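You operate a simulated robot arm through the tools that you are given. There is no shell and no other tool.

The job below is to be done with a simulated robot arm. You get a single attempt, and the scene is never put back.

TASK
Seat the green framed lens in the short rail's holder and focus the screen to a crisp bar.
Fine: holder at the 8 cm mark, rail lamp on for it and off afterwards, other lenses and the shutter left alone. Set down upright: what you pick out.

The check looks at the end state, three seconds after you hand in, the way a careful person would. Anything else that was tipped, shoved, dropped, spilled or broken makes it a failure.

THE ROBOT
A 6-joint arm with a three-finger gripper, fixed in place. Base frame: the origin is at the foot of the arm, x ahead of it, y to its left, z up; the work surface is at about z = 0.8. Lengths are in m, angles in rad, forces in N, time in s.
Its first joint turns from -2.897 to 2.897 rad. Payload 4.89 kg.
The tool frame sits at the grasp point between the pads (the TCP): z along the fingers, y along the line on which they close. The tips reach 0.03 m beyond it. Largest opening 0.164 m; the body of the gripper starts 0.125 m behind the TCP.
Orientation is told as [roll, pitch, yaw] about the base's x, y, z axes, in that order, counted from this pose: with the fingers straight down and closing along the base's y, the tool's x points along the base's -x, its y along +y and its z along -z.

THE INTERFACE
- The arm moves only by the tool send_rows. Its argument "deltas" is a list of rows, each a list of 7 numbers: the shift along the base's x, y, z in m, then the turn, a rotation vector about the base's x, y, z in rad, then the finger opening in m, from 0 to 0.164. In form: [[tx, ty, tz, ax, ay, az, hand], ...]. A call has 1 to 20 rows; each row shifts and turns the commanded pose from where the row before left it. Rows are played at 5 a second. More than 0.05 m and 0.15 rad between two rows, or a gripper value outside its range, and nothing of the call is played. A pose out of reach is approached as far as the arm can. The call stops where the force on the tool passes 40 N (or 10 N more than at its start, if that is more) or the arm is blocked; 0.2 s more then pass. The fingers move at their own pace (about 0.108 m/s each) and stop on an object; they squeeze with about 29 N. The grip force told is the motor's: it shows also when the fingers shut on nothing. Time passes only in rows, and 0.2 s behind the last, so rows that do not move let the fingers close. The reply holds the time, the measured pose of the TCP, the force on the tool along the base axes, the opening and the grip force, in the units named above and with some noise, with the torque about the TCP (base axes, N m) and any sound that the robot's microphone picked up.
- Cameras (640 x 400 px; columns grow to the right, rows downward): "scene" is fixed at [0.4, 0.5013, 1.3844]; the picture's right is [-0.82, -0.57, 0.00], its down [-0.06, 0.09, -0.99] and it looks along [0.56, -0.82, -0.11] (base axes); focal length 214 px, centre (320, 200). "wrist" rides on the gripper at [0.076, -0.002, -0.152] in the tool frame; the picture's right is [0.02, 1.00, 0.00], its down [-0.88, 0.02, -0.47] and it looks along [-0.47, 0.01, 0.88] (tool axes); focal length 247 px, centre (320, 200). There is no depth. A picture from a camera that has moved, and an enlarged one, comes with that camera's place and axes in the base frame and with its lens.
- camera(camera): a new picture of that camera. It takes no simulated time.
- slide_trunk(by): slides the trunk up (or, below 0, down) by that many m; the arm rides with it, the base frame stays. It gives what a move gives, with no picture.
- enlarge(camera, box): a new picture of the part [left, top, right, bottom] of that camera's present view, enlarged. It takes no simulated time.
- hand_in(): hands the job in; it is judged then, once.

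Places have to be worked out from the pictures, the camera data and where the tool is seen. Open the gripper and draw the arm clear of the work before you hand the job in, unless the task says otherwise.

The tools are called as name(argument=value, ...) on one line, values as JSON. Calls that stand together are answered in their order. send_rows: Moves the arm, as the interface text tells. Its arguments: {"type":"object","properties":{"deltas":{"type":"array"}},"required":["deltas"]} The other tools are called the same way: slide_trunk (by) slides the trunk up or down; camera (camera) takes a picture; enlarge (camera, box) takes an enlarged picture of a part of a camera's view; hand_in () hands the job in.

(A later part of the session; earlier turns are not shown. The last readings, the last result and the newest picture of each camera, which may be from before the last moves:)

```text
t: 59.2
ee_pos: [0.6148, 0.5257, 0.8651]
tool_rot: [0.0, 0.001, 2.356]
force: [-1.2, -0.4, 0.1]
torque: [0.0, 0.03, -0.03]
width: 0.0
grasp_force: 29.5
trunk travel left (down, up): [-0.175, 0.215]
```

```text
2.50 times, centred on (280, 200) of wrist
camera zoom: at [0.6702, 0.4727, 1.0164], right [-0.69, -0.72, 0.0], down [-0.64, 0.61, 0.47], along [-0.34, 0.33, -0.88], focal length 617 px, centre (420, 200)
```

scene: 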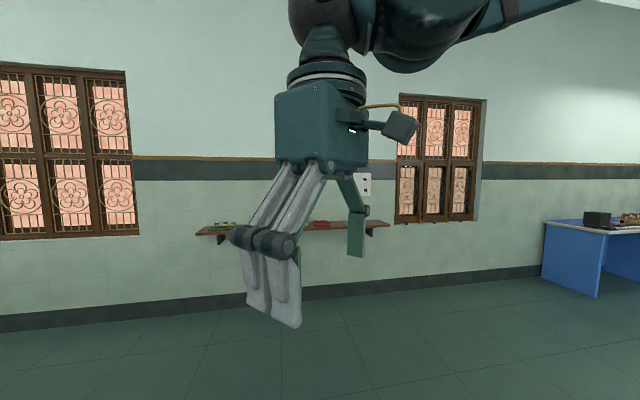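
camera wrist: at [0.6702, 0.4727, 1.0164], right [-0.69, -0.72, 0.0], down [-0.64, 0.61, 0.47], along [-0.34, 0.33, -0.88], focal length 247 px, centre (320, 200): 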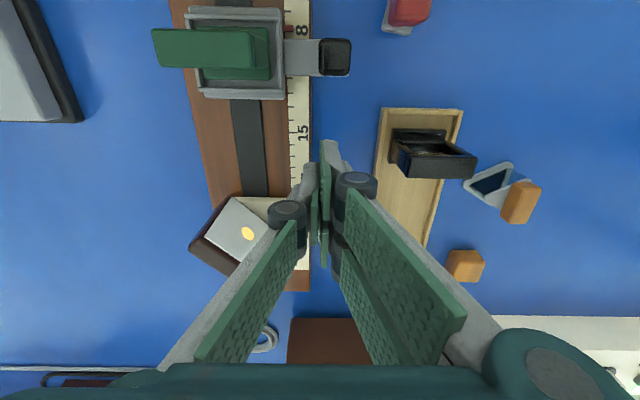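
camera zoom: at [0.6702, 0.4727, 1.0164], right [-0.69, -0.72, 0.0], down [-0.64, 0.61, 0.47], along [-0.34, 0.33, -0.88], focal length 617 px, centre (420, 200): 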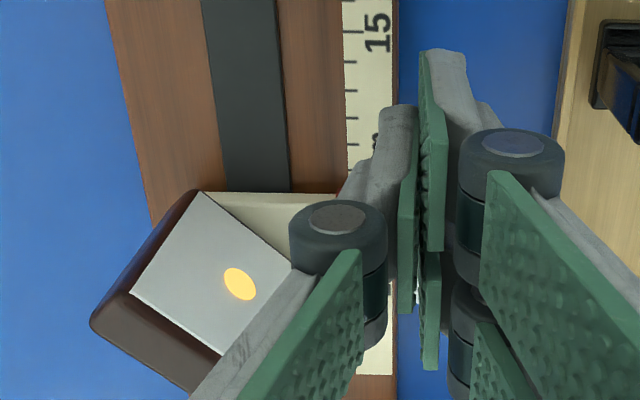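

The screen spot is still visible from here. Approaching the knob along +u in 2 mm steps for 1 cm.

send_rows(deltas=[[-0.0014, 0.0014, 0, 0, 0, 0, 0.0], [-0.0014, 0.0014, 0, 0, 0, 0, 0.0], [-0.0014, 0.0014, 0, 0, 0, 0, 0.0], [-0.0014, 0.0014, 0, 0, 0, 0, 0.0], [-0.0014, 0.0014, 0, 0, 0, 0, 0.0], [0, 0, 0, 0, 0, 0, 0.0]])

enlarge(camera="wrist", box=[180, 120, 380, 280])

```text
t: 60.6
ee_pos: [0.6076, 0.5325, 0.8636]
tool_rot: [-0.004, 0.0, 2.356]
force: [0.9, -1.0, 1.2]
torque: [0.0, -0.01, -0.03]
width: 0.0
grasp_force: 29.0
trunk travel left (down, up): [-0.175, 0.215]
```

```text
2.50 times, centred on (280, 200) of wrist
camera zoom: at [0.6631, 0.4805, 1.0146], right [-0.69, -0.72, 0.0], down [-0.64, 0.61, 0.47], along [-0.34, 0.33, -0.88], focal length 617 px, centre (420, 200)
```

zoom: 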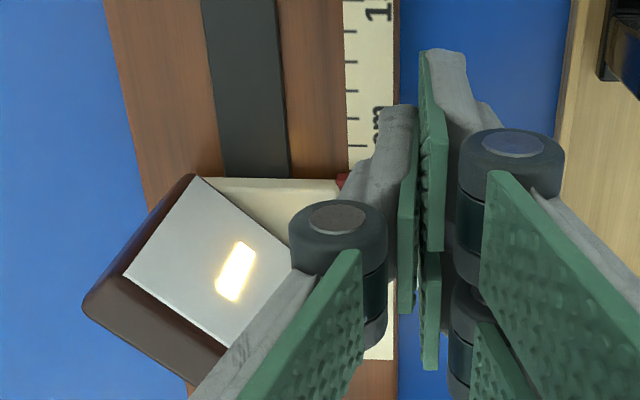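

The bar has reappeared. Zooming in on its sharpness.

enlarge(camera="wrist", box=[235, 200, 295, 260])

```text
6.67 times, centred on (265, 230) of wrist
camera zoom: at [0.6631, 0.4805, 1.0146], right [-0.69, -0.72, 0.0], down [-0.64, 0.61, 0.47], along [-0.34, 0.33, -0.88], focal length 1646 px, centre (687, 0)
```

zoom: 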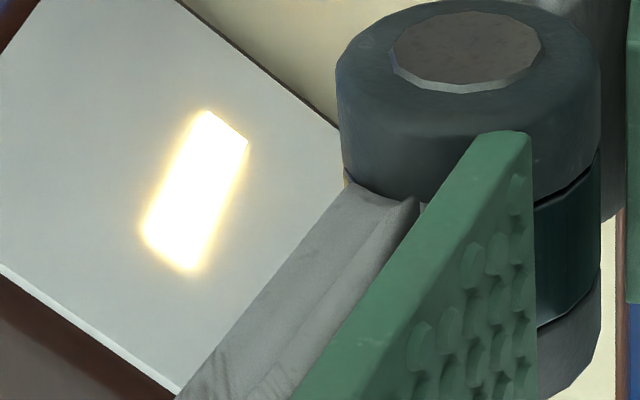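

It's a recognisable vertical bar with a slight halo. I'll step +1.5 mm and compare.

send_rows(deltas=[[-0.0005, 0.0005, 0, 0, 0, 0, 0.0], [-0.0005, 0.0005, 0, 0, 0, 0, 0.0], [0, 0, 0, 0, 0, 0, 0.0], [0, 0, 0, 0, 0, 0, 0.0]])

enlarge(camera="wrist", box=[235, 200, 295, 260])

```text
t: 61.6
ee_pos: [0.6066, 0.533, 0.8638]
tool_rot: [-0.002, -0.001, 2.356]
force: [1.3, -0.8, -0.1]
torque: [-0.05, 0.0, 0.07]
width: 0.0
grasp_force: 29.2
trunk travel left (down, up): [-0.175, 0.215]
```

```text
6.67 times, centred on (265, 230) of wrist
camera zoom: at [0.662, 0.4813, 1.0156], right [-0.69, -0.72, 0.0], down [-0.64, 0.61, 0.47], along [-0.34, 0.33, -0.88], focal length 1646 px, centre (687, 0)
```

zoom: 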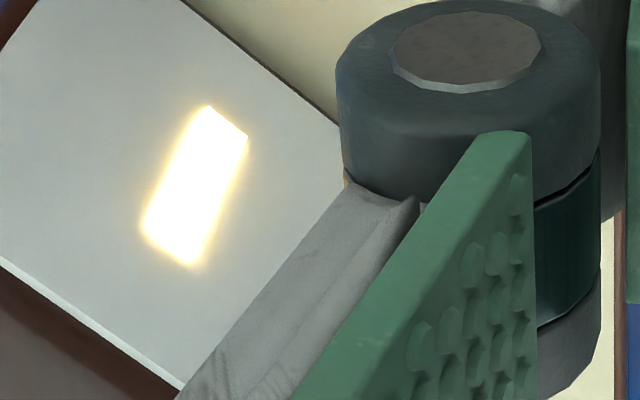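

Very similar; continuing +1.5 mm to map the extent of the bar window.

send_rows(deltas=[[-0.0005, 0.0005, 0, 0, 0, 0, 0.0], [-0.0006, 0.0006, 0, 0, 0, 0, 0.0], [0, 0, 0, 0, 0, 0, 0.0], [0, 0, 0, 0, 0, 0, 0.0]])

enlarge(camera="wrist", box=[235, 200, 295, 260])

enlarge(camera="wrist", box=[280, 100, 350, 200])

```text
t: 62.6
ee_pos: [0.6049, 0.535, 0.8628]
tool_rot: [-0.003, 0.0, 2.355]
force: [1.3, 0.3, 0.2]
torque: [-0.04, -0.03, 0.0]
width: 0.0001
grasp_force: 28.4
trunk travel left (down, up): [-0.175, 0.215]
```

```text
6.67 times, centred on (265, 230) of wrist
camera zoom: at [0.6609, 0.4817, 1.0144], right [-0.69, -0.72, 0.0], down [-0.64, 0.61, 0.47], along [-0.34, 0.33, -0.88], focal length 1646 px, centre (687, 0)
```

zoom: 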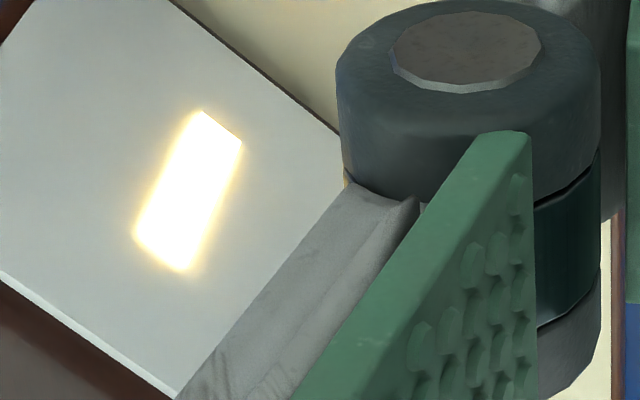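

```text
4.00 times, centred on (315, 150) of wrist
camera zoom: at [0.6609, 0.4817, 1.0144], right [-0.69, -0.72, 0.0], down [-0.64, 0.61, 0.47], along [-0.34, 0.33, -0.88], focal length 988 px, centre (340, 400)
```

zoom: 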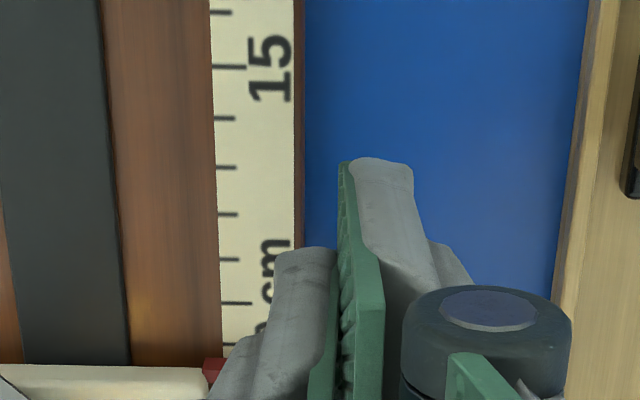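

Pointer is around 21.2–21.4 and the bar looks crisp. I'll keep stepping 2 mm to find where the far edge of the bar window lies, so I can centre on it.

send_rows(deltas=[[-0.0007, 0.0007, 0, 0, 0, 0, 0.0], [-0.0007, 0.0007, 0, 0, 0, 0, 0.0], [0, 0, 0, 0, 0, 0, 0.0], [0, 0, 0, 0, 0, 0, 0.0]])

enlarge(camera="wrist", box=[235, 200, 295, 260])

enlarge(camera="wrist", box=[280, 100, 350, 200])

```text
t: 63.6
ee_pos: [0.6044, 0.5345, 0.8629]
tool_rot: [-0.001, 0.001, 2.357]
force: [-0.3, -1.6, 0.1]
torque: [-0.04, 0.0, 0.0]
width: 0.0
grasp_force: 28.5
trunk travel left (down, up): [-0.175, 0.215]
```

```text
6.67 times, centred on (265, 230) of wrist
camera zoom: at [0.6601, 0.483, 1.0144], right [-0.69, -0.72, 0.0], down [-0.64, 0.61, 0.47], along [-0.34, 0.33, -0.88], focal length 1646 px, centre (687, 0)
```

zoom: 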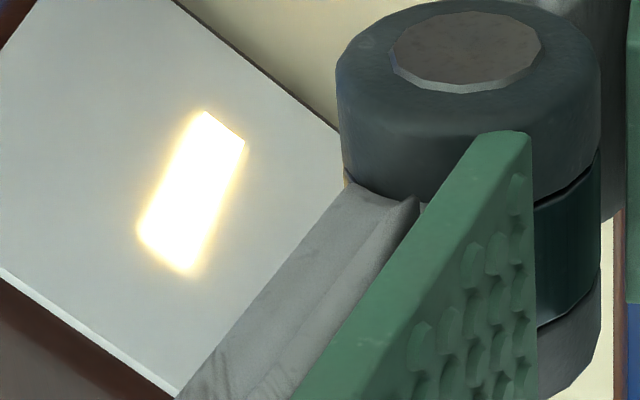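

```text
4.00 times, centred on (315, 150) of wrist
camera zoom: at [0.6601, 0.483, 1.0144], right [-0.69, -0.72, 0.0], down [-0.64, 0.61, 0.47], along [-0.34, 0.33, -0.88], focal length 988 px, centre (340, 400)
```

zoom: 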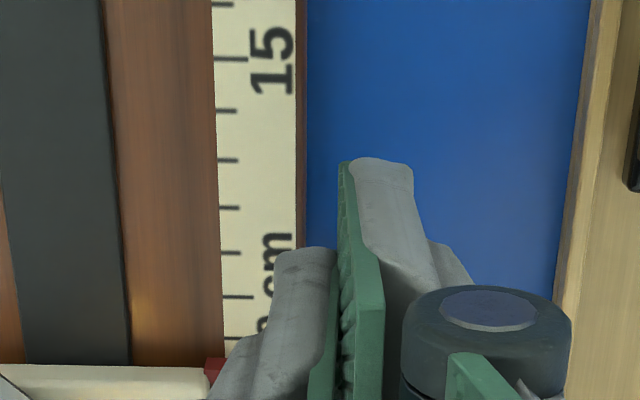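

Still a bar at ≈21.3. Another 2 mm to find the far edge.

send_rows(deltas=[[-0.0007, 0.0007, 0, 0, 0, 0, 0.0], [-0.0007, 0.0007, 0, 0, 0, 0, 0.0], [0, 0, 0, 0, 0, 0, 0.0], [0, 0, 0, 0, 0, 0, 0.0]])

enlarge(camera="wrist", box=[235, 200, 295, 260])

enlarge(camera="wrist", box=[280, 100, 350, 200])

```text
t: 64.6
ee_pos: [0.6031, 0.5374, 0.8633]
tool_rot: [-0.002, -0.001, 2.357]
force: [-0.4, 0.5, 0.1]
torque: [0.0, 0.0, -0.02]
width: 0.0002
grasp_force: 28.7
trunk travel left (down, up): [-0.175, 0.215]
```

```text
6.67 times, centred on (265, 230) of wrist
camera zoom: at [0.658, 0.4851, 1.014], right [-0.69, -0.72, 0.0], down [-0.64, 0.61, 0.47], along [-0.34, 0.33, -0.88], focal length 1646 px, centre (687, 0)
```

zoom: 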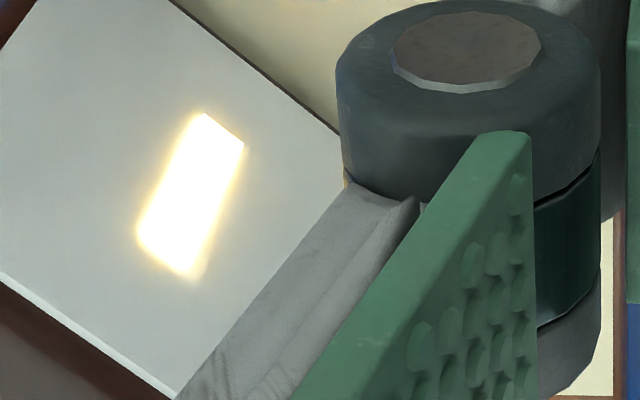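

```text
4.00 times, centred on (315, 150) of wrist
camera zoom: at [0.658, 0.4851, 1.014], right [-0.69, -0.72, 0.0], down [-0.64, 0.61, 0.47], along [-0.34, 0.33, -0.88], focal length 988 px, centre (340, 400)
```

zoom: 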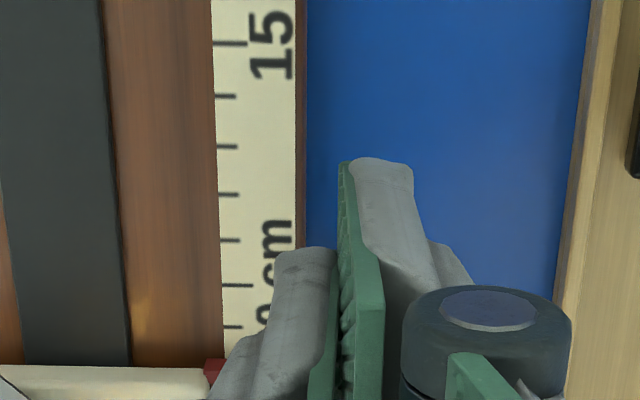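

Still a bar at ≈21.6. Continuing a little.

send_rows(deltas=[[-0.0007, 0.0007, 0, 0, 0, 0, 0.0], [-0.0007, 0.0007, 0, 0, 0, 0, 0.0], [0, 0, 0, 0, 0, 0, 0.0], [0, 0, 0, 0, 0, 0, 0.0]])

enlarge(camera="wrist", box=[235, 200, 295, 260])

enlarge(camera="wrist", box=[280, 100, 350, 200])

```text
t: 65.6
ee_pos: [0.601, 0.5383, 0.8633]
tool_rot: [-0.002, 0.001, 2.357]
force: [-0.2, -1.5, -0.2]
torque: [0.0, 0.01, 0.02]
width: 0.0
grasp_force: 29.3
trunk travel left (down, up): [-0.175, 0.215]
```

```text
6.67 times, centred on (265, 230) of wrist
camera zoom: at [0.6568, 0.4856, 1.015], right [-0.69, -0.72, 0.0], down [-0.64, 0.61, 0.47], along [-0.34, 0.33, -0.88], focal length 1646 px, centre (687, 0)
```

zoom: 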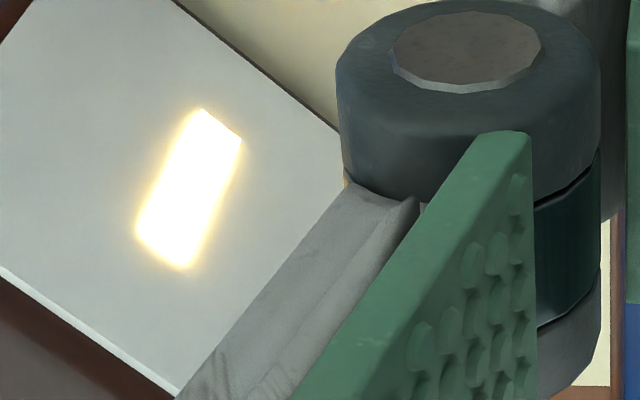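

```text
4.00 times, centred on (315, 150) of wrist
camera zoom: at [0.6568, 0.4856, 1.015], right [-0.69, -0.72, 0.0], down [-0.64, 0.61, 0.47], along [-0.34, 0.33, -0.88], focal length 988 px, centre (340, 400)
```

zoom: 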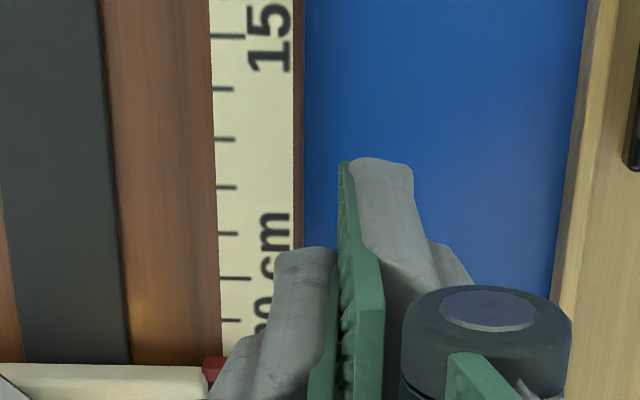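

Still a bar at ≈21.7. Another small step.

send_rows(deltas=[[-0.0007, 0.0007, 0, 0, 0, 0, 0.0], [-0.0007, 0.0007, 0, 0, 0, 0, 0.0], [0, 0, 0, 0, 0, 0, 0.0], [0, 0, 0, 0, 0, 0, 0.0]])

enlarge(camera="wrist", box=[235, 200, 295, 260])

enlarge(camera="wrist", box=[280, 100, 350, 200])

```text
t: 66.6
ee_pos: [0.5999, 0.5384, 0.8624]
tool_rot: [0.0, -0.001, 2.356]
force: [1.5, -0.9, -0.1]
torque: [0.01, -0.06, -0.02]
width: 0.0
grasp_force: 29.3
trunk travel left (down, up): [-0.175, 0.215]
```

```text
6.67 times, centred on (265, 230) of wrist
camera zoom: at [0.6558, 0.4865, 1.0149], right [-0.69, -0.72, 0.0], down [-0.64, 0.61, 0.47], along [-0.34, 0.33, -0.88], focal length 1646 px, centre (687, 0)
```

zoom: 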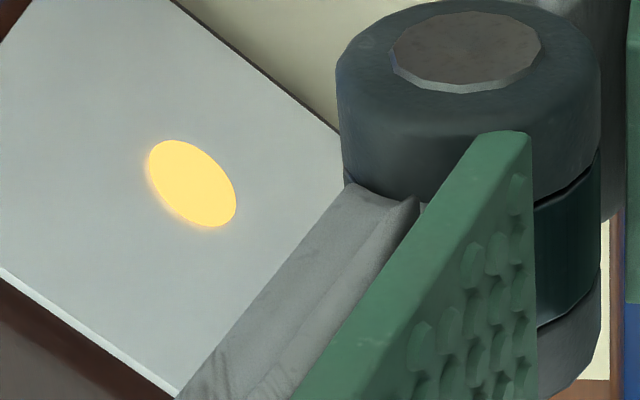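

```text
4.00 times, centred on (315, 150) of wrist
camera zoom: at [0.6558, 0.4865, 1.0149], right [-0.69, -0.72, 0.0], down [-0.64, 0.61, 0.47], along [-0.34, 0.33, -0.88], focal length 988 px, centre (340, 400)
```

zoom: 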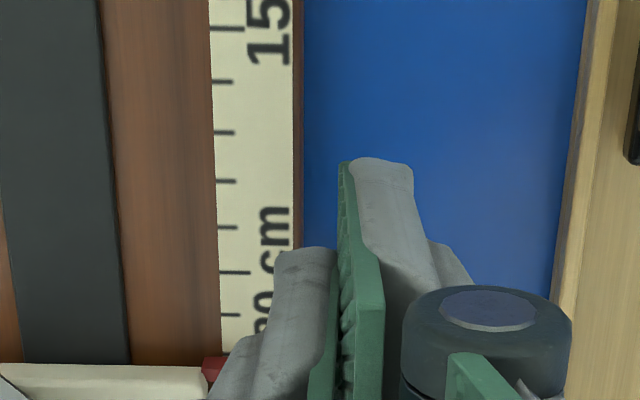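

Now it flipped to a disc (pointer ≈21.85), so the bar window runs from about 20.8 to 21.8, centre ≈21.3 (matching f = 5 cm → 21.33). I'll hop back over to the +u side to nudge the screen back ~5 mm.

send_rows(deltas=[[0.0021, -0.0021, 0, 0, 0, 0, 0.0], [0, 0, 0.02, 0, 0, 0, 0.0], [0, 0, 0.025, 0, 0, 0, 0.0], [0, 0, 0.015, 0, 0, 0, 0.0], [-0.021, 0.021, 0, 0, 0, 0, 0.0], [-0.021, 0.021, 0, 0, 0, 0, 0.0], [-0.021, 0.021, 0, 0, 0, 0, 0.0], [0, 0, 0, 0, 0, 0, 0.0], [0, 0, 0, 0, 0, 0, 0.0]])

camera(camera="wrist")

enlarge(camera="wrist", box=[240, 40, 360, 140])

```text
t: 68.6
ee_pos: [0.5386, 0.5998, 0.9231]
tool_rot: [-0.002, 0.0, 2.355]
force: [-0.7, 0.3, -0.6]
torque: [-0.02, 0.02, -0.01]
width: 0.0
grasp_force: 29.1
trunk travel left (down, up): [-0.175, 0.215]
```

```text
taken
camera wrist: at [0.5946, 0.5478, 1.0746], right [-0.69, -0.72, 0.0], down [-0.64, 0.61, 0.47], along [-0.34, 0.33, -0.88], focal length 247 px, centre (320, 200)
```

wrist: 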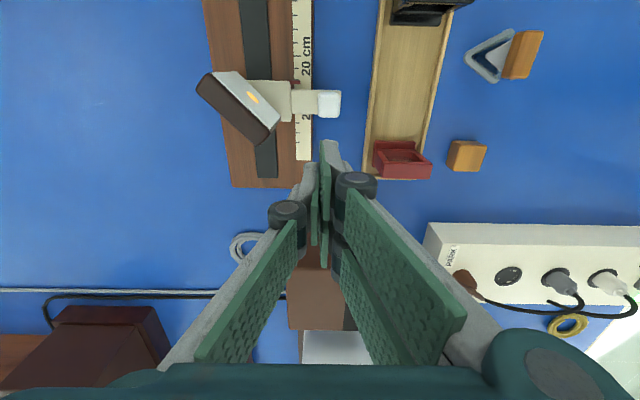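

```text
4.00 times, centred on (300, 90) of wrist
camera zoom: at [0.5946, 0.5478, 1.0746], right [-0.69, -0.72, 0.0], down [-0.64, 0.61, 0.47], along [-0.34, 0.33, -0.88], focal length 988 px, centre (400, 640)
```

zoom: 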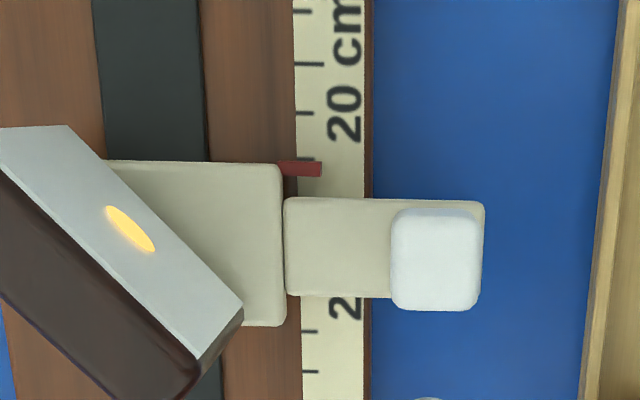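

From this vantage the pointer reads ≈22.1 at the disc edge and the lower edge was ≈20.86, so the bar window's centre is ≈21.4. I'll descend on the +u side and push back about 7 mm.

send_rows(deltas=[[0, 0, -0.02, 0, 0, 0, 0.0], [0, 0, -0.02, 0, 0, 0, 0.0], [0, 0, -0.012, 0, 0, 0, 0.0], [0, 0, -0.008, 0, 0, 0, 0.0], [0, 0, 0, 0, 0, 0, 0.0], [0.0014, -0.0014, 0, 0, 0, 0, 0.0], [0.0014, -0.0014, 0, 0, 0, 0, 0.0], [0.0014, -0.0014, 0, 0, 0, 0, 0.0], [0, 0, 0, 0, 0, 0, 0.0]])

enlarge(camera="wrist", box=[220, 60, 360, 170])

```text
t: 70.6
ee_pos: [0.5434, 0.5966, 0.8631]
tool_rot: [-0.002, 0.0, 2.357]
force: [-0.1, 0.4, -0.4]
torque: [0.02, -0.04, -0.03]
width: 0.0001
grasp_force: 28.4
trunk travel left (down, up): [-0.175, 0.215]
```

```text
3.64 times, centred on (290, 115) of wrist
camera zoom: at [0.5989, 0.5436, 1.014], right [-0.69, -0.72, 0.0], down [-0.64, 0.61, 0.47], along [-0.34, 0.33, -0.88], focal length 898 px, centre (429, 509)
```

zoom: 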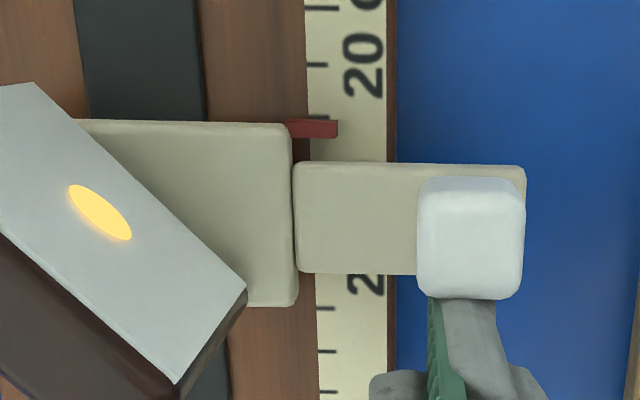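

Fingers are about touching the knob, pointer ≈22.1. Pushing −u by 5 mm first.

send_rows(deltas=[[0.0009, -0.0009, 0, 0, 0, 0, 0.0], [0.0009, -0.0009, 0, 0, 0, 0, 0.0], [0.0009, -0.0009, 0, 0, 0, 0, 0.0], [0.0009, -0.0009, 0, 0, 0, 0, 0.0], [0, 0, 0, 0, 0, 0, 0.0], [0, 0, 0, 0, 0, 0, 0.0]])

enlarge(camera="wrist", box=[220, 60, 360, 170])

enlarge(camera="wrist", box=[210, 90, 270, 140])

```text
t: 72.0
ee_pos: [0.5481, 0.5922, 0.8614]
tool_rot: [0.0, 0.0, 2.357]
force: [0.5, 0.4, -0.1]
torque: [-0.01, 0.0, 0.03]
width: 0.0
grasp_force: 29.0
trunk travel left (down, up): [-0.175, 0.215]
```

```text
3.64 times, centred on (290, 115) of wrist
camera zoom: at [0.603, 0.5404, 1.0134], right [-0.69, -0.72, 0.0], down [-0.64, 0.61, 0.47], along [-0.34, 0.33, -0.88], focal length 898 px, centre (429, 509)
```

zoom: 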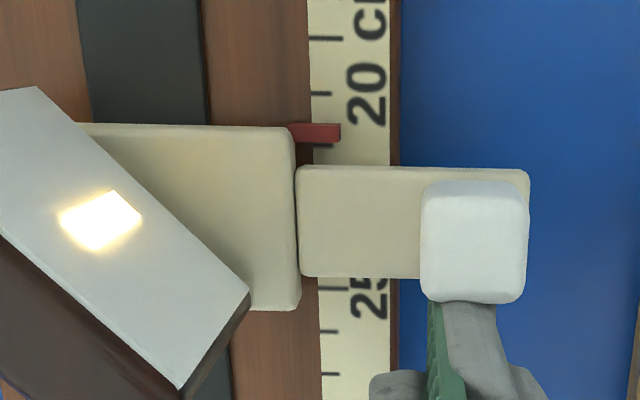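

```text
8.00 times, centred on (240, 115) of wrist
camera zoom: at [0.603, 0.5404, 1.0134], right [-0.69, -0.72, 0.0], down [-0.64, 0.61, 0.47], along [-0.34, 0.33, -0.88], focal length 1976 px, centre (960, 880)
```

zoom: 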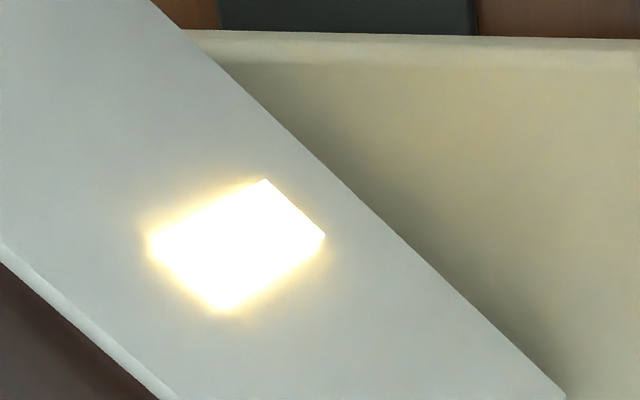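

Bar is on at ≈21.7. Nudging about 3 mm more to the centre at ≈21.4.

send_rows(deltas=[[0.0007, -0.0007, 0, 0, 0, 0, 0.0], [0.0007, -0.0007, 0, 0, 0, 0, 0.0], [0.0006, -0.0006, 0, 0, 0, 0, 0.0], [0, 0, 0, 0, 0, 0, 0.0], [0, 0, 0, 0, 0, 0, 0.0]])

enlarge(camera="wrist", box=[220, 60, 360, 170])

enlarge(camera="wrist", box=[210, 90, 270, 140])

```text
t: 73.2
ee_pos: [0.5502, 0.5924, 0.8626]
tool_rot: [-0.002, 0.0, 2.357]
force: [-0.7, -0.1, -0.4]
torque: [-0.01, -0.01, 0.01]
width: 0.0
grasp_force: 29.2
trunk travel left (down, up): [-0.175, 0.215]
```

```text
3.64 times, centred on (290, 115) of wrist
camera zoom: at [0.6047, 0.539, 1.0143], right [-0.69, -0.72, 0.0], down [-0.64, 0.61, 0.47], along [-0.34, 0.33, -0.88], focal length 898 px, centre (429, 509)
```

zoom: 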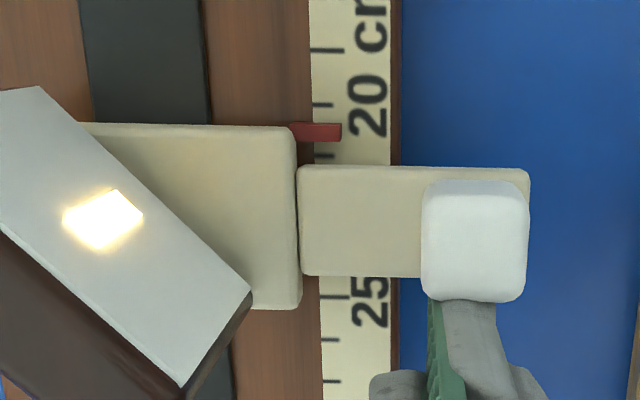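

```text
8.00 times, centred on (240, 115) of wrist
camera zoom: at [0.6047, 0.539, 1.0143], right [-0.69, -0.72, 0.0], down [-0.64, 0.61, 0.47], along [-0.34, 0.33, -0.88], focal length 1976 px, centre (960, 880)
```

zoom: 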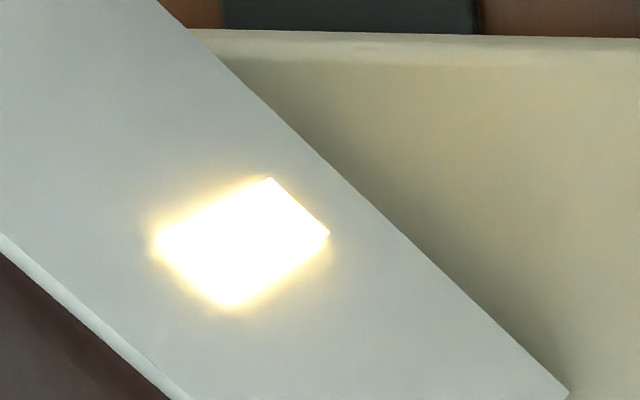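

Pointer ≈21.48, bar crisp. One last ~0.8 mm nudge to sit at ≈21.4.

send_rows(deltas=[[0.0006, -0.0006, 0, 0, 0, 0, 0.0], [0, 0, 0, 0, 0, 0, 0.0], [0, 0, 0, 0, 0, 0, 0.0]])

enlarge(camera="wrist", box=[220, 60, 360, 170])

```text
t: 74.0
ee_pos: [0.5502, 0.5908, 0.8627]
tool_rot: [-0.002, 0.0, 2.355]
force: [0.0, 0.4, 0.3]
torque: [-0.01, -0.01, 0.02]
width: 0.0
grasp_force: 29.3
trunk travel left (down, up): [-0.175, 0.215]
```

```text
3.64 times, centred on (290, 115) of wrist
camera zoom: at [0.6055, 0.5382, 1.0147], right [-0.69, -0.72, 0.0], down [-0.64, 0.61, 0.47], along [-0.34, 0.33, -0.88], focal length 898 px, centre (429, 509)
```

zoom: 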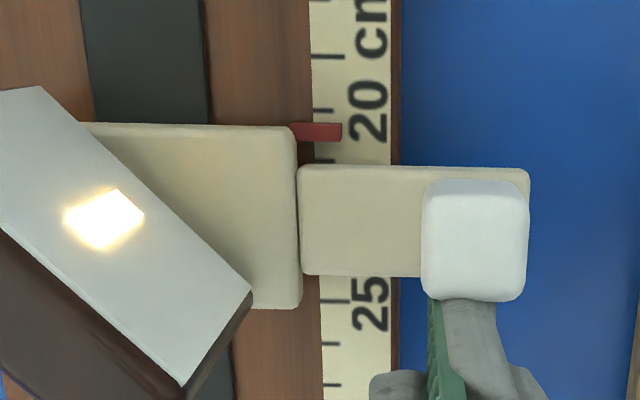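

Pointer now ≈21.40 with a bright, sharp bar. I'll back off the knob, rise, and verify from above.

send_rows(deltas=[[-0.0021, 0.0021, 0, 0, 0, 0, 0.0], [-0.001, 0.001, 0.02, 0, 0, 0, 0.0], [0, 0, 0.03, 0, 0, 0, 0.0], [0, 0, 0.04, 0, 0, 0, 0.0], [0, 0, 0.04, 0, 0, 0, 0.0], [0, 0, 0, 0, 0, 0, 0.0], [0, 0, 0, 0, 0, 0, 0.0]])

camera(camera="wrist")

enlarge(camera="wrist", box=[230, 50, 350, 150])

```text
t: 75.6
ee_pos: [0.5447, 0.5916, 0.9931]
tool_rot: [-0.003, 0.0, 2.355]
force: [0.4, -1.0, 0.7]
torque: [0.03, -0.03, 0.0]
width: 0.0
grasp_force: 28.9
trunk travel left (down, up): [-0.175, 0.215]
```

```text
taken
camera wrist: at [0.6014, 0.5379, 1.1445], right [-0.69, -0.72, 0.0], down [-0.64, 0.61, 0.47], along [-0.34, 0.33, -0.88], focal length 247 px, centre (320, 200)
```

wrist: 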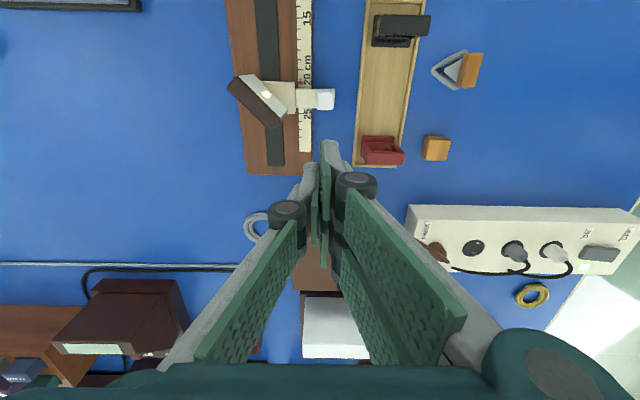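

```text
4.00 times, centred on (290, 100) of wrist
camera zoom: at [0.6014, 0.5379, 1.1445], right [-0.69, -0.72, 0.0], down [-0.64, 0.61, 0.47], along [-0.34, 0.33, -0.88], focal length 988 px, centre (440, 600)
```

zoom: 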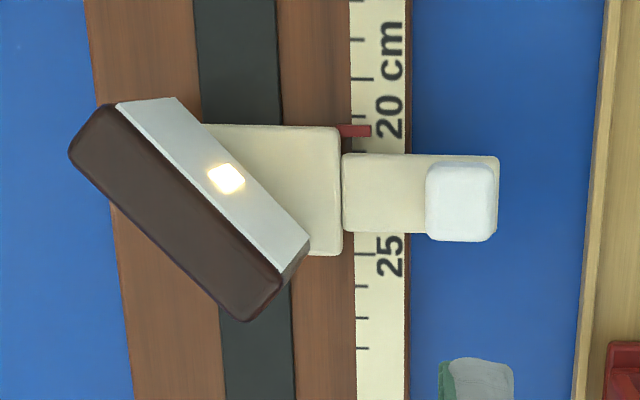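

Bar remains and the pointer reads ≈21.36–21.4. Now to the lamp: I'll fly over the rail to above the OFF (+w) half of the rocker.

send_rows(deltas=[[0.0335, -0.0177, 0, 0, 0, 0, 0.0], [0.0335, -0.0177, 0, 0, 0, 0, 0.0], [0.0335, -0.0177, 0, 0, 0, 0, 0.0], [0.0335, -0.0177, 0, 0, 0, 0, 0.0], [0.0335, -0.0177, 0, 0, 0, 0, 0.0], [0.0335, -0.0177, 0, 0, 0, 0, 0.0], [0.0335, -0.0177, 0, 0, 0, 0, 0.0], [0.0335, -0.0177, 0, 0, 0, 0, 0.0], [0, 0, 0, 0, 0, 0, 0.0], [0, 0, 0, 0, 0, 0, 0.0]])

camera(camera="wrist")

enlarge(camera="wrist", box=[240, 90, 400, 210])

```text
t: 77.8
ee_pos: [0.8177, 0.4533, 0.9931]
tool_rot: [-0.001, 0.001, 2.355]
force: [0.0, 0.2, -0.3]
torque: [0.01, 0.07, 0.01]
width: 0.0001
grasp_force: 29.1
trunk travel left (down, up): [-0.175, 0.215]
```

```text
taken
camera wrist: at [0.8717, 0.4013, 1.1451], right [-0.69, -0.72, 0.0], down [-0.64, 0.61, 0.47], along [-0.34, 0.33, -0.88], focal length 247 px, centre (320, 200)
```

wrist: 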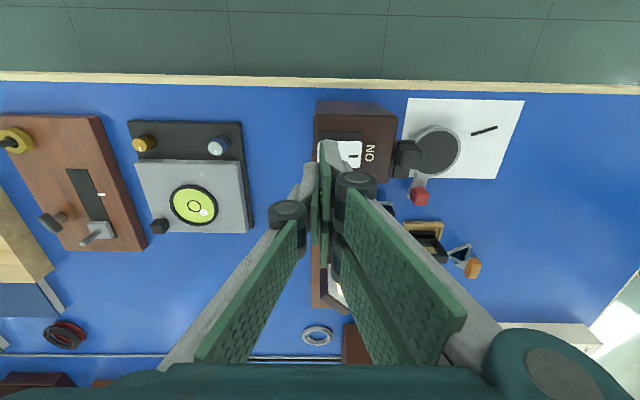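

```text
3.33 times, centred on (320, 150) of wrist
camera zoom: at [0.8717, 0.4013, 1.1451], right [-0.69, -0.72, 0.0], down [-0.64, 0.61, 0.47], along [-0.34, 0.33, -0.88], focal length 823 px, centre (320, 367)
```

zoom: 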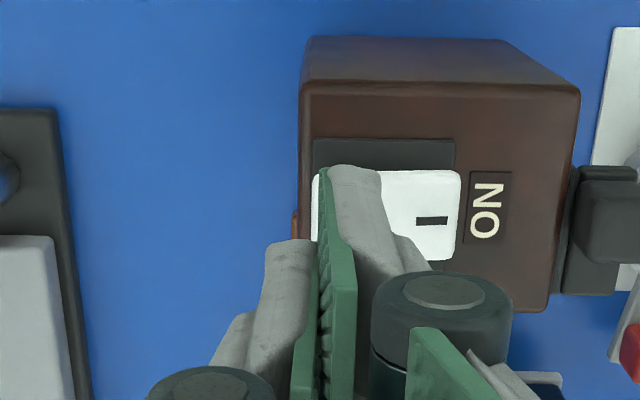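

I'm ~8 mm too far toward +w; shifting so the closed tips sit over the rocker's OFF half, then lowering part-way.

send_rows(deltas=[[-0.0046, -0.0074, 0, 0, 0, 0, 0.0], [0, 0, -0.015, 0, 0, 0, 0.0], [0, 0, -0.015, 0, 0, 0, 0.0], [0, 0, 0, 0, 0, 0, 0.0], [0, 0, 0, 0, 0, 0, 0.0]])

enlarge(camera="wrist", box=[240, 100, 400, 220])

```text
t: 79.0
ee_pos: [0.8101, 0.4445, 0.9629]
tool_rot: [-0.001, 0.0, 2.355]
force: [0.3, -0.5, -0.3]
torque: [-0.04, 0.0, 0.04]
width: 0.0002
grasp_force: 29.1
trunk travel left (down, up): [-0.175, 0.215]
```

```text
3.33 times, centred on (320, 160) of wrist
camera zoom: at [0.8656, 0.3916, 1.1151], right [-0.69, -0.72, 0.0], down [-0.64, 0.61, 0.47], along [-0.34, 0.33, -0.88], focal length 823 px, centre (320, 333)
```

zoom: 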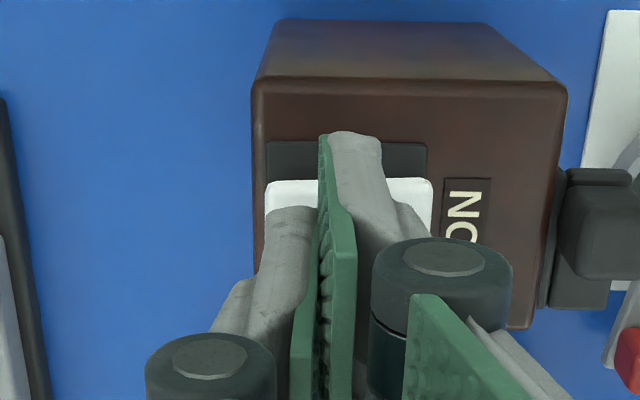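

The footprint still overlaps the pivot by ~6 mm; shifting 4.5 mm toward +w, then lowering carefully.

send_rows(deltas=[[0.0016, 0.0016, 0, 0, 0, 0, 0.0], [0.0016, 0.0016, -0.003, 0, 0, 0, 0.0], [0, 0, -0.004, 0, 0, 0, 0.0], [0, 0, 0, 0, 0, 0, 0.0], [0, 0, 0, 0, 0, 0, 0.0]])

enlarge(camera="wrist", box=[240, 100, 400, 220])

```text
t: 80.2
ee_pos: [0.8138, 0.4481, 0.956]
tool_rot: [-0.002, -0.001, 2.357]
force: [-0.4, -0.4, 0.2]
torque: [0.0, 0.01, 0.0]
width: 0.0
grasp_force: 29.0
trunk travel left (down, up): [-0.175, 0.215]
```

```text
3.33 times, centred on (320, 160) of wrist
camera zoom: at [0.8687, 0.3956, 1.107], right [-0.69, -0.72, 0.0], down [-0.64, 0.61, 0.47], along [-0.34, 0.33, -0.88], focal length 823 px, centre (320, 333)
```

zoom: 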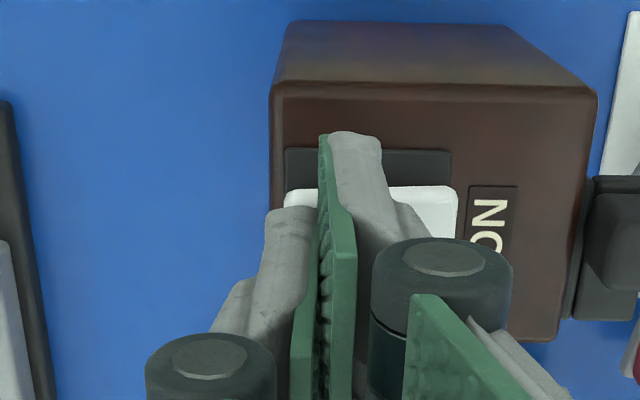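

Good position (pivot now ~13 mm to the −w side). Lowering in 1.5 mm steps onto the OFF half.

send_rows(deltas=[[0, 0, -0.0015, 0, 0, 0, 0.0], [0, 0, -0.0015, 0, 0, 0, 0.0], [0, 0, -0.0015, 0, 0, 0, 0.0], [0, 0, -0.001, 0, 0, 0, 0.0], [0, 0, 0, 0, 0, 0, 0.0]])

```text
t: 81.4
ee_pos: [0.8133, 0.4484, 0.9513]
tool_rot: [-0.003, 0.001, 2.355]
force: [-1.0, -0.7, 0.5]
torque: [-0.01, 0.0, 0.03]
width: 0.0
grasp_force: 29.0
trunk travel left (down, up): [-0.175, 0.215]
```

No contact yet at z≈0.951. Continuing down in 1 mm steps, expecting contact around 0.949–0.950.

send_rows(deltas=[[0, 0, -0.001, 0, 0, 0, 0.0], [0, 0, -0.001, 0, 0, 0, 0.0], [0, 0, -0.001, 0, 0, 0, 0.0], [0, 0, 0, 0, 0, 0, 0.0]])

camera(camera="wrist")

```text
t: 82.5
ee_pos: [0.8132, 0.4472, 0.9477]
tool_rot: [-0.005, 0.002, 2.356]
force: [-1.7, -0.4, 23.0]
torque: [-0.12, 0.17, -0.05]
width: 0.0
grasp_force: 29.1
trunk travel left (down, up): [-0.175, 0.215]
stopped in row 4: the force on the tool passed its limit at 41 N (the readings are from after the stop); the commanded pose is now the measured one
```

```text
taken
camera wrist: at [0.8689, 0.3955, 1.1016], right [-0.69, -0.72, 0.0], down [-0.64, 0.61, 0.47], along [-0.34, 0.33, -0.88], focal length 247 px, centre (320, 200)
```

wrist: 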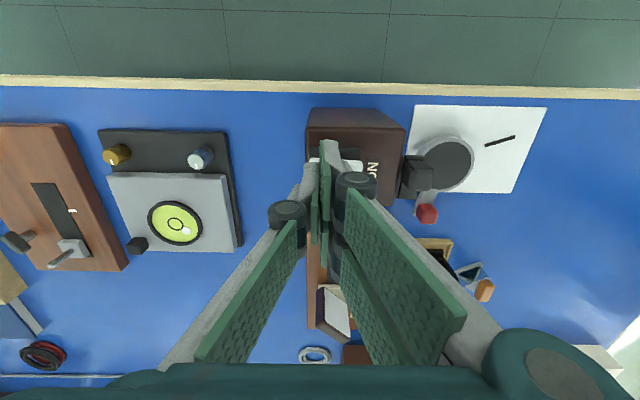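

Pressed to the force limit. I'll rise and check whether the lamp is off.

send_rows(deltas=[[0, 0, 0.01, 0, 0, 0, 0.0], [0, 0, 0.02, 0, 0, 0, 0.0], [0, 0, 0.03, 0, 0, 0, 0.0], [0, 0, 0.03, 0, 0, 0, 0.0], [-0.02, -0.02, 0, 0, 0, 0, 0.0], [-0.02, -0.02, 0, 0, 0, 0, 0.0], [0, 0, 0, 0, 0, 0, 0.0], [0, 0, 0, 0, 0, 0, 0.0]])

camera(camera="wrist")

enlarge(camera="wrist", box=[180, 80, 340, 200])

enlarge(camera="wrist", box=[200, 190, 360, 310])

```text
t: 84.2
ee_pos: [0.7731, 0.4079, 1.0394]
tool_rot: [-0.003, 0.001, 2.355]
force: [-0.2, 1.0, 0.1]
torque: [0.05, -0.05, -0.01]
width: 0.0
grasp_force: 29.2
trunk travel left (down, up): [-0.175, 0.215]
```

```text
taken
camera wrist: at [0.8283, 0.3544, 1.1913], right [-0.69, -0.72, 0.0], down [-0.64, 0.61, 0.47], along [-0.34, 0.33, -0.88], focal length 247 px, centre (320, 200)
```

wrist: 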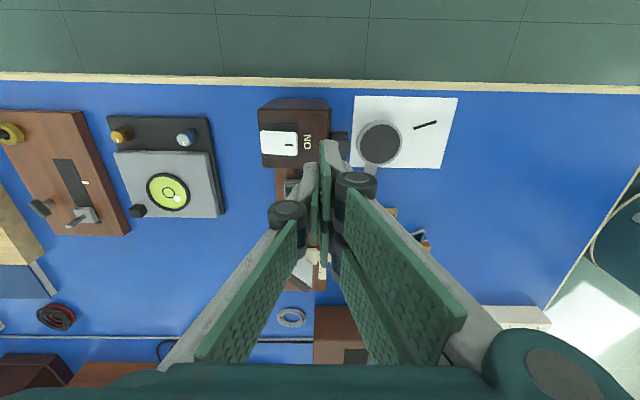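

```text
3.33 times, centred on (260, 140) of wrist
camera zoom: at [0.8283, 0.3544, 1.1913], right [-0.69, -0.72, 0.0], down [-0.64, 0.61, 0.47], along [-0.34, 0.33, -0.88], focal length 823 px, centre (520, 400)
```

zoom: 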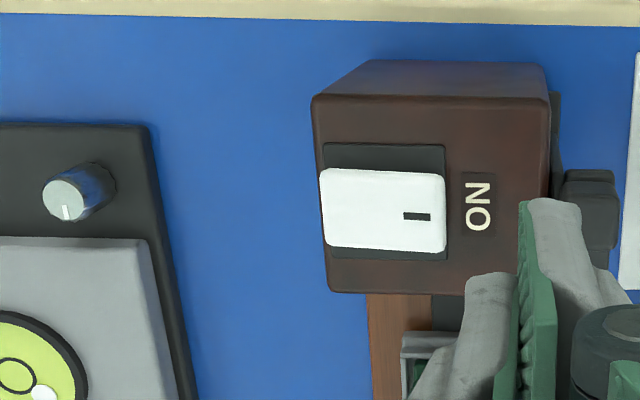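

```text
3.33 times, centred on (280, 250) of wrist
camera zoom: at [0.8283, 0.3544, 1.1913], right [-0.69, -0.72, 0.0], down [-0.64, 0.61, 0.47], along [-0.34, 0.33, -0.88], focal length 823 px, centre (453, 33)
```

zoom: 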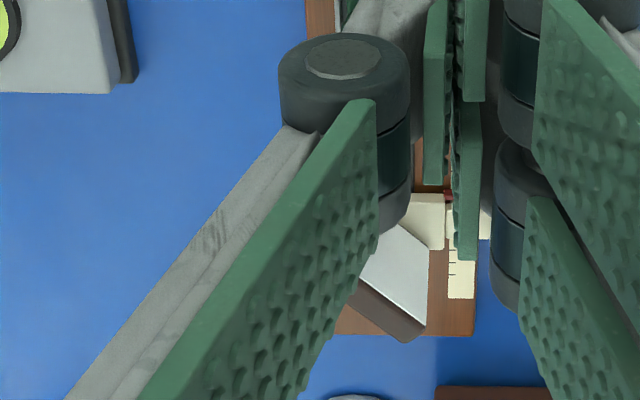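

The rocker shows its OFF tilt and the visible part of the screen is dark. I'll retreat, open the gripper, and inspect the whole rail.

send_rows(deltas=[[-0.027, 0.0076, 0.01, 0, 0, 0, 0.02], [-0.027, 0.0076, 0.01, 0, 0, 0, 0.06], [-0.027, 0.0076, 0.01, 0, 0, 0, 0.1], [-0.027, 0.0076, 0.01, 0, 0, 0, 0.14], [0, 0, 0, 0, 0, 0, 0.164], [0, 0, 0, 0, 0, 0, 0.164]])

camera(camera="wrist")

enlarge(camera="wrist", box=[200, 40, 360, 130])

enlarge(camera="wrist", box=[200, 130, 400, 260])

```text
t: 85.7
ee_pos: [0.6635, 0.4399, 1.0789]
tool_rot: [-0.003, -0.002, 2.356]
force: [-0.1, -0.2, 0.4]
torque: [-0.02, -0.05, 0.01]
width: 0.1637
grasp_force: 0.1
trunk travel left (down, up): [-0.175, 0.215]
```

```text
taken
camera wrist: at [0.7201, 0.3866, 1.2306], right [-0.69, -0.72, 0.0], down [-0.64, 0.61, 0.47], along [-0.34, 0.33, -0.88], focal length 247 px, centre (320, 200)
```

wrist: 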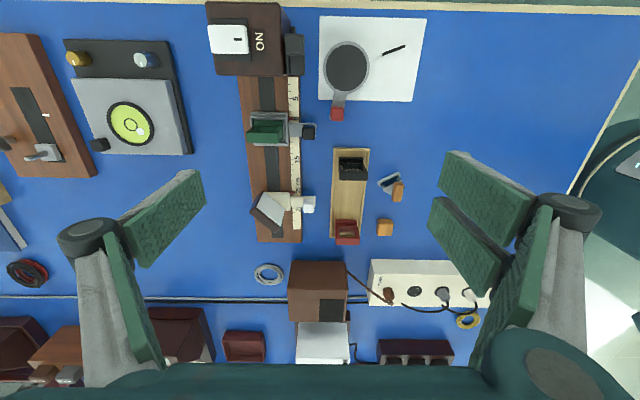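

```text
4.00 times, centred on (280, 85) of wrist
camera zoom: at [0.7201, 0.3866, 1.2306], right [-0.69, -0.72, 0.0], down [-0.64, 0.61, 0.47], along [-0.34, 0.33, -0.88], focal length 988 px, centre (480, 660)
```

zoom: 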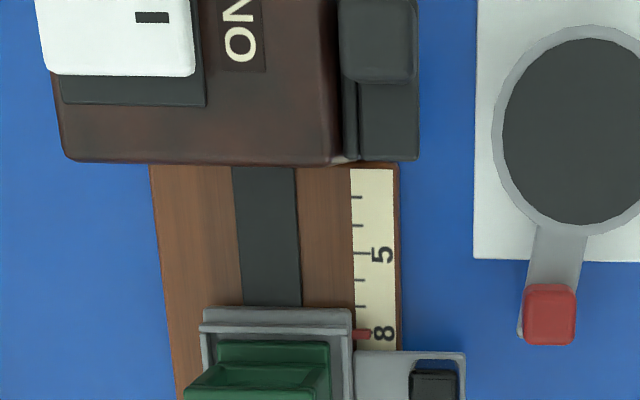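

```text
3.08 times, centred on (300, 195) of wrist
camera zoom: at [0.7201, 0.3866, 1.2306], right [-0.69, -0.72, 0.0], down [-0.64, 0.61, 0.47], along [-0.34, 0.33, -0.88], focal length 760 px, centre (382, 215)
```

zoom: 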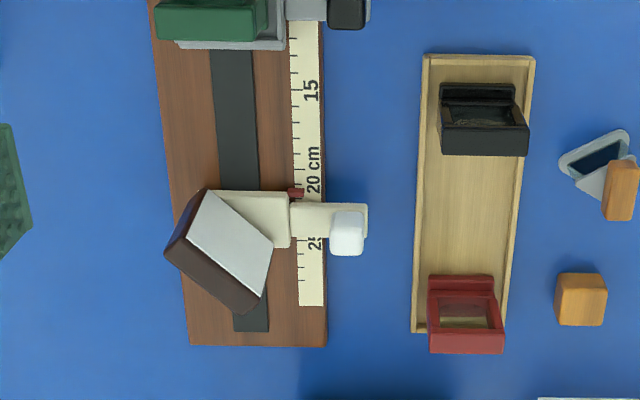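

The lamp is off, the screen pointer and holder pointer are in place and the other lenses untouched. One final straight-down check of the lens seating and both pointers.

send_rows(deltas=[[0, 0.03, -0.015, 0, 0, 0, 0.164], [0, 0.03, -0.02, 0, 0, 0, 0.164], [0, 0.03, -0.02, 0, 0, 0, 0.164], [0, 0.03, -0.02, 0, 0, 0, 0.164], [0, 0, 0, 0, 0, 0, 0.164], [0, 0, 0, 0, 0, 0, 0.164]])

camera(camera="wrist")

enlarge(camera="wrist", box=[270, 30, 380, 120])

enlarge(camera="wrist", box=[260, 120, 400, 240])

```text
t: 87.0
ee_pos: [0.6673, 0.5595, 1.0031]
tool_rot: [-0.004, 0.001, 2.356]
force: [0.9, 0.5, -0.4]
torque: [-0.09, 0.04, -0.02]
width: 0.164
grasp_force: 0.0
trunk travel left (down, up): [-0.175, 0.215]
```

```text
taken
camera wrist: at [0.7222, 0.507, 1.1548], right [-0.69, -0.72, 0.0], down [-0.64, 0.61, 0.47], along [-0.34, 0.33, -0.88], focal length 247 px, centre (320, 200)
```

wrist: 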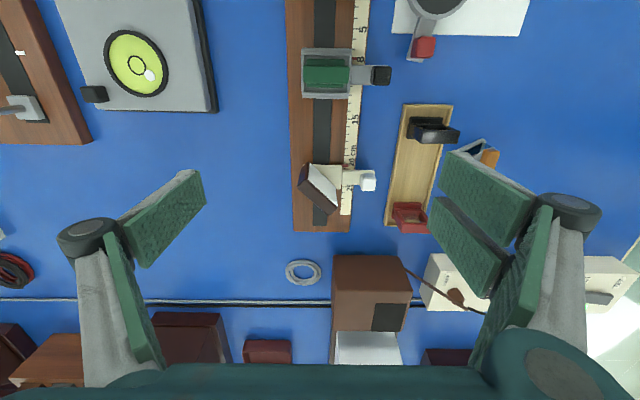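

```text
4.44 times, centred on (325, 75) of wrist
camera zoom: at [0.7222, 0.507, 1.1548], right [-0.69, -0.72, 0.0], down [-0.64, 0.61, 0.47], along [-0.34, 0.33, -0.88], focal length 1098 px, centre (298, 756)
```

zoom: 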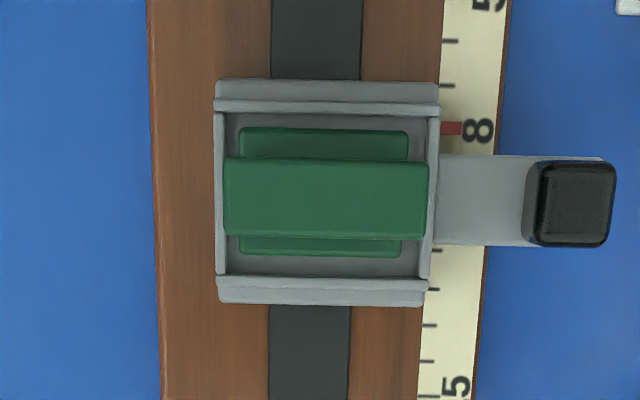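

```text
3.33 times, centred on (330, 180) of wrist
camera zoom: at [0.7222, 0.507, 1.1548], right [-0.69, -0.72, 0.0], down [-0.64, 0.61, 0.47], along [-0.34, 0.33, -0.88], focal length 823 px, centre (287, 267)
```

zoom: 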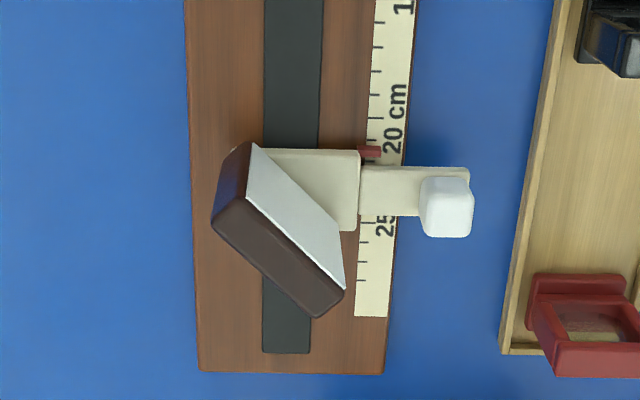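

The lens is upright and centred in the recess, pointer at 8, screen dark. I'll lift the open gripper well clear of the work.

send_rows(deltas=[[0, 0, 0.04, 0, 0, 0, 0.164], [0, 0, 0.04, 0, 0, 0, 0.164], [-0.01, -0.02, 0.04, 0, 0, 0, 0.164], [-0.015, -0.03, 0.03, 0, 0, 0, 0.164], [-0.015, -0.03, 0.03, 0, 0, 0, 0.164], [-0.015, -0.03, 0.02, 0, 0, 0, 0.164], [-0.015, -0.03, 0.02, 0, 0, 0, 0.164], [0, 0, 0, 0, 0, 0, 0.164], [0, 0, 0, 0, 0, 0, 0.164]])

camera(camera="wrist")

enlarge(camera="wrist", box=[200, 20, 420, 180])

```text
t: 89.0
ee_pos: [0.5953, 0.4162, 1.2228]
tool_rot: [-0.003, 0.0, 2.354]
force: [-0.1, -1.0, 1.4]
torque: [0.1, -0.04, 0.04]
width: 0.1642
grasp_force: 0.0
trunk travel left (down, up): [-0.175, 0.215]
```

```text
taken
camera wrist: at [0.6515, 0.3632, 1.3743], right [-0.69, -0.72, 0.0], down [-0.64, 0.61, 0.47], along [-0.34, 0.33, -0.88], focal length 247 px, centre (320, 200)
```

wrist: 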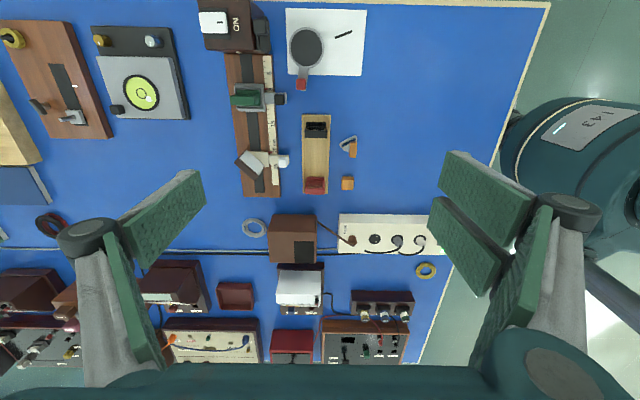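

```text
2.50 times, centred on (310, 100) of wrist
camera zoom: at [0.6515, 0.3632, 1.3743], right [-0.69, -0.72, 0.0], down [-0.64, 0.61, 0.47], along [-0.34, 0.33, -0.88], focal length 617 px, centre (345, 450)
```

zoom: 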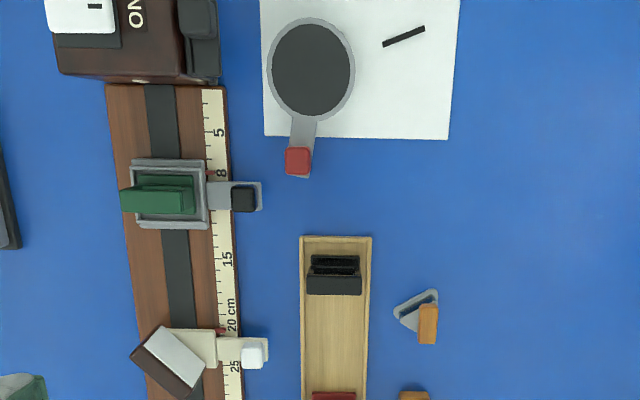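

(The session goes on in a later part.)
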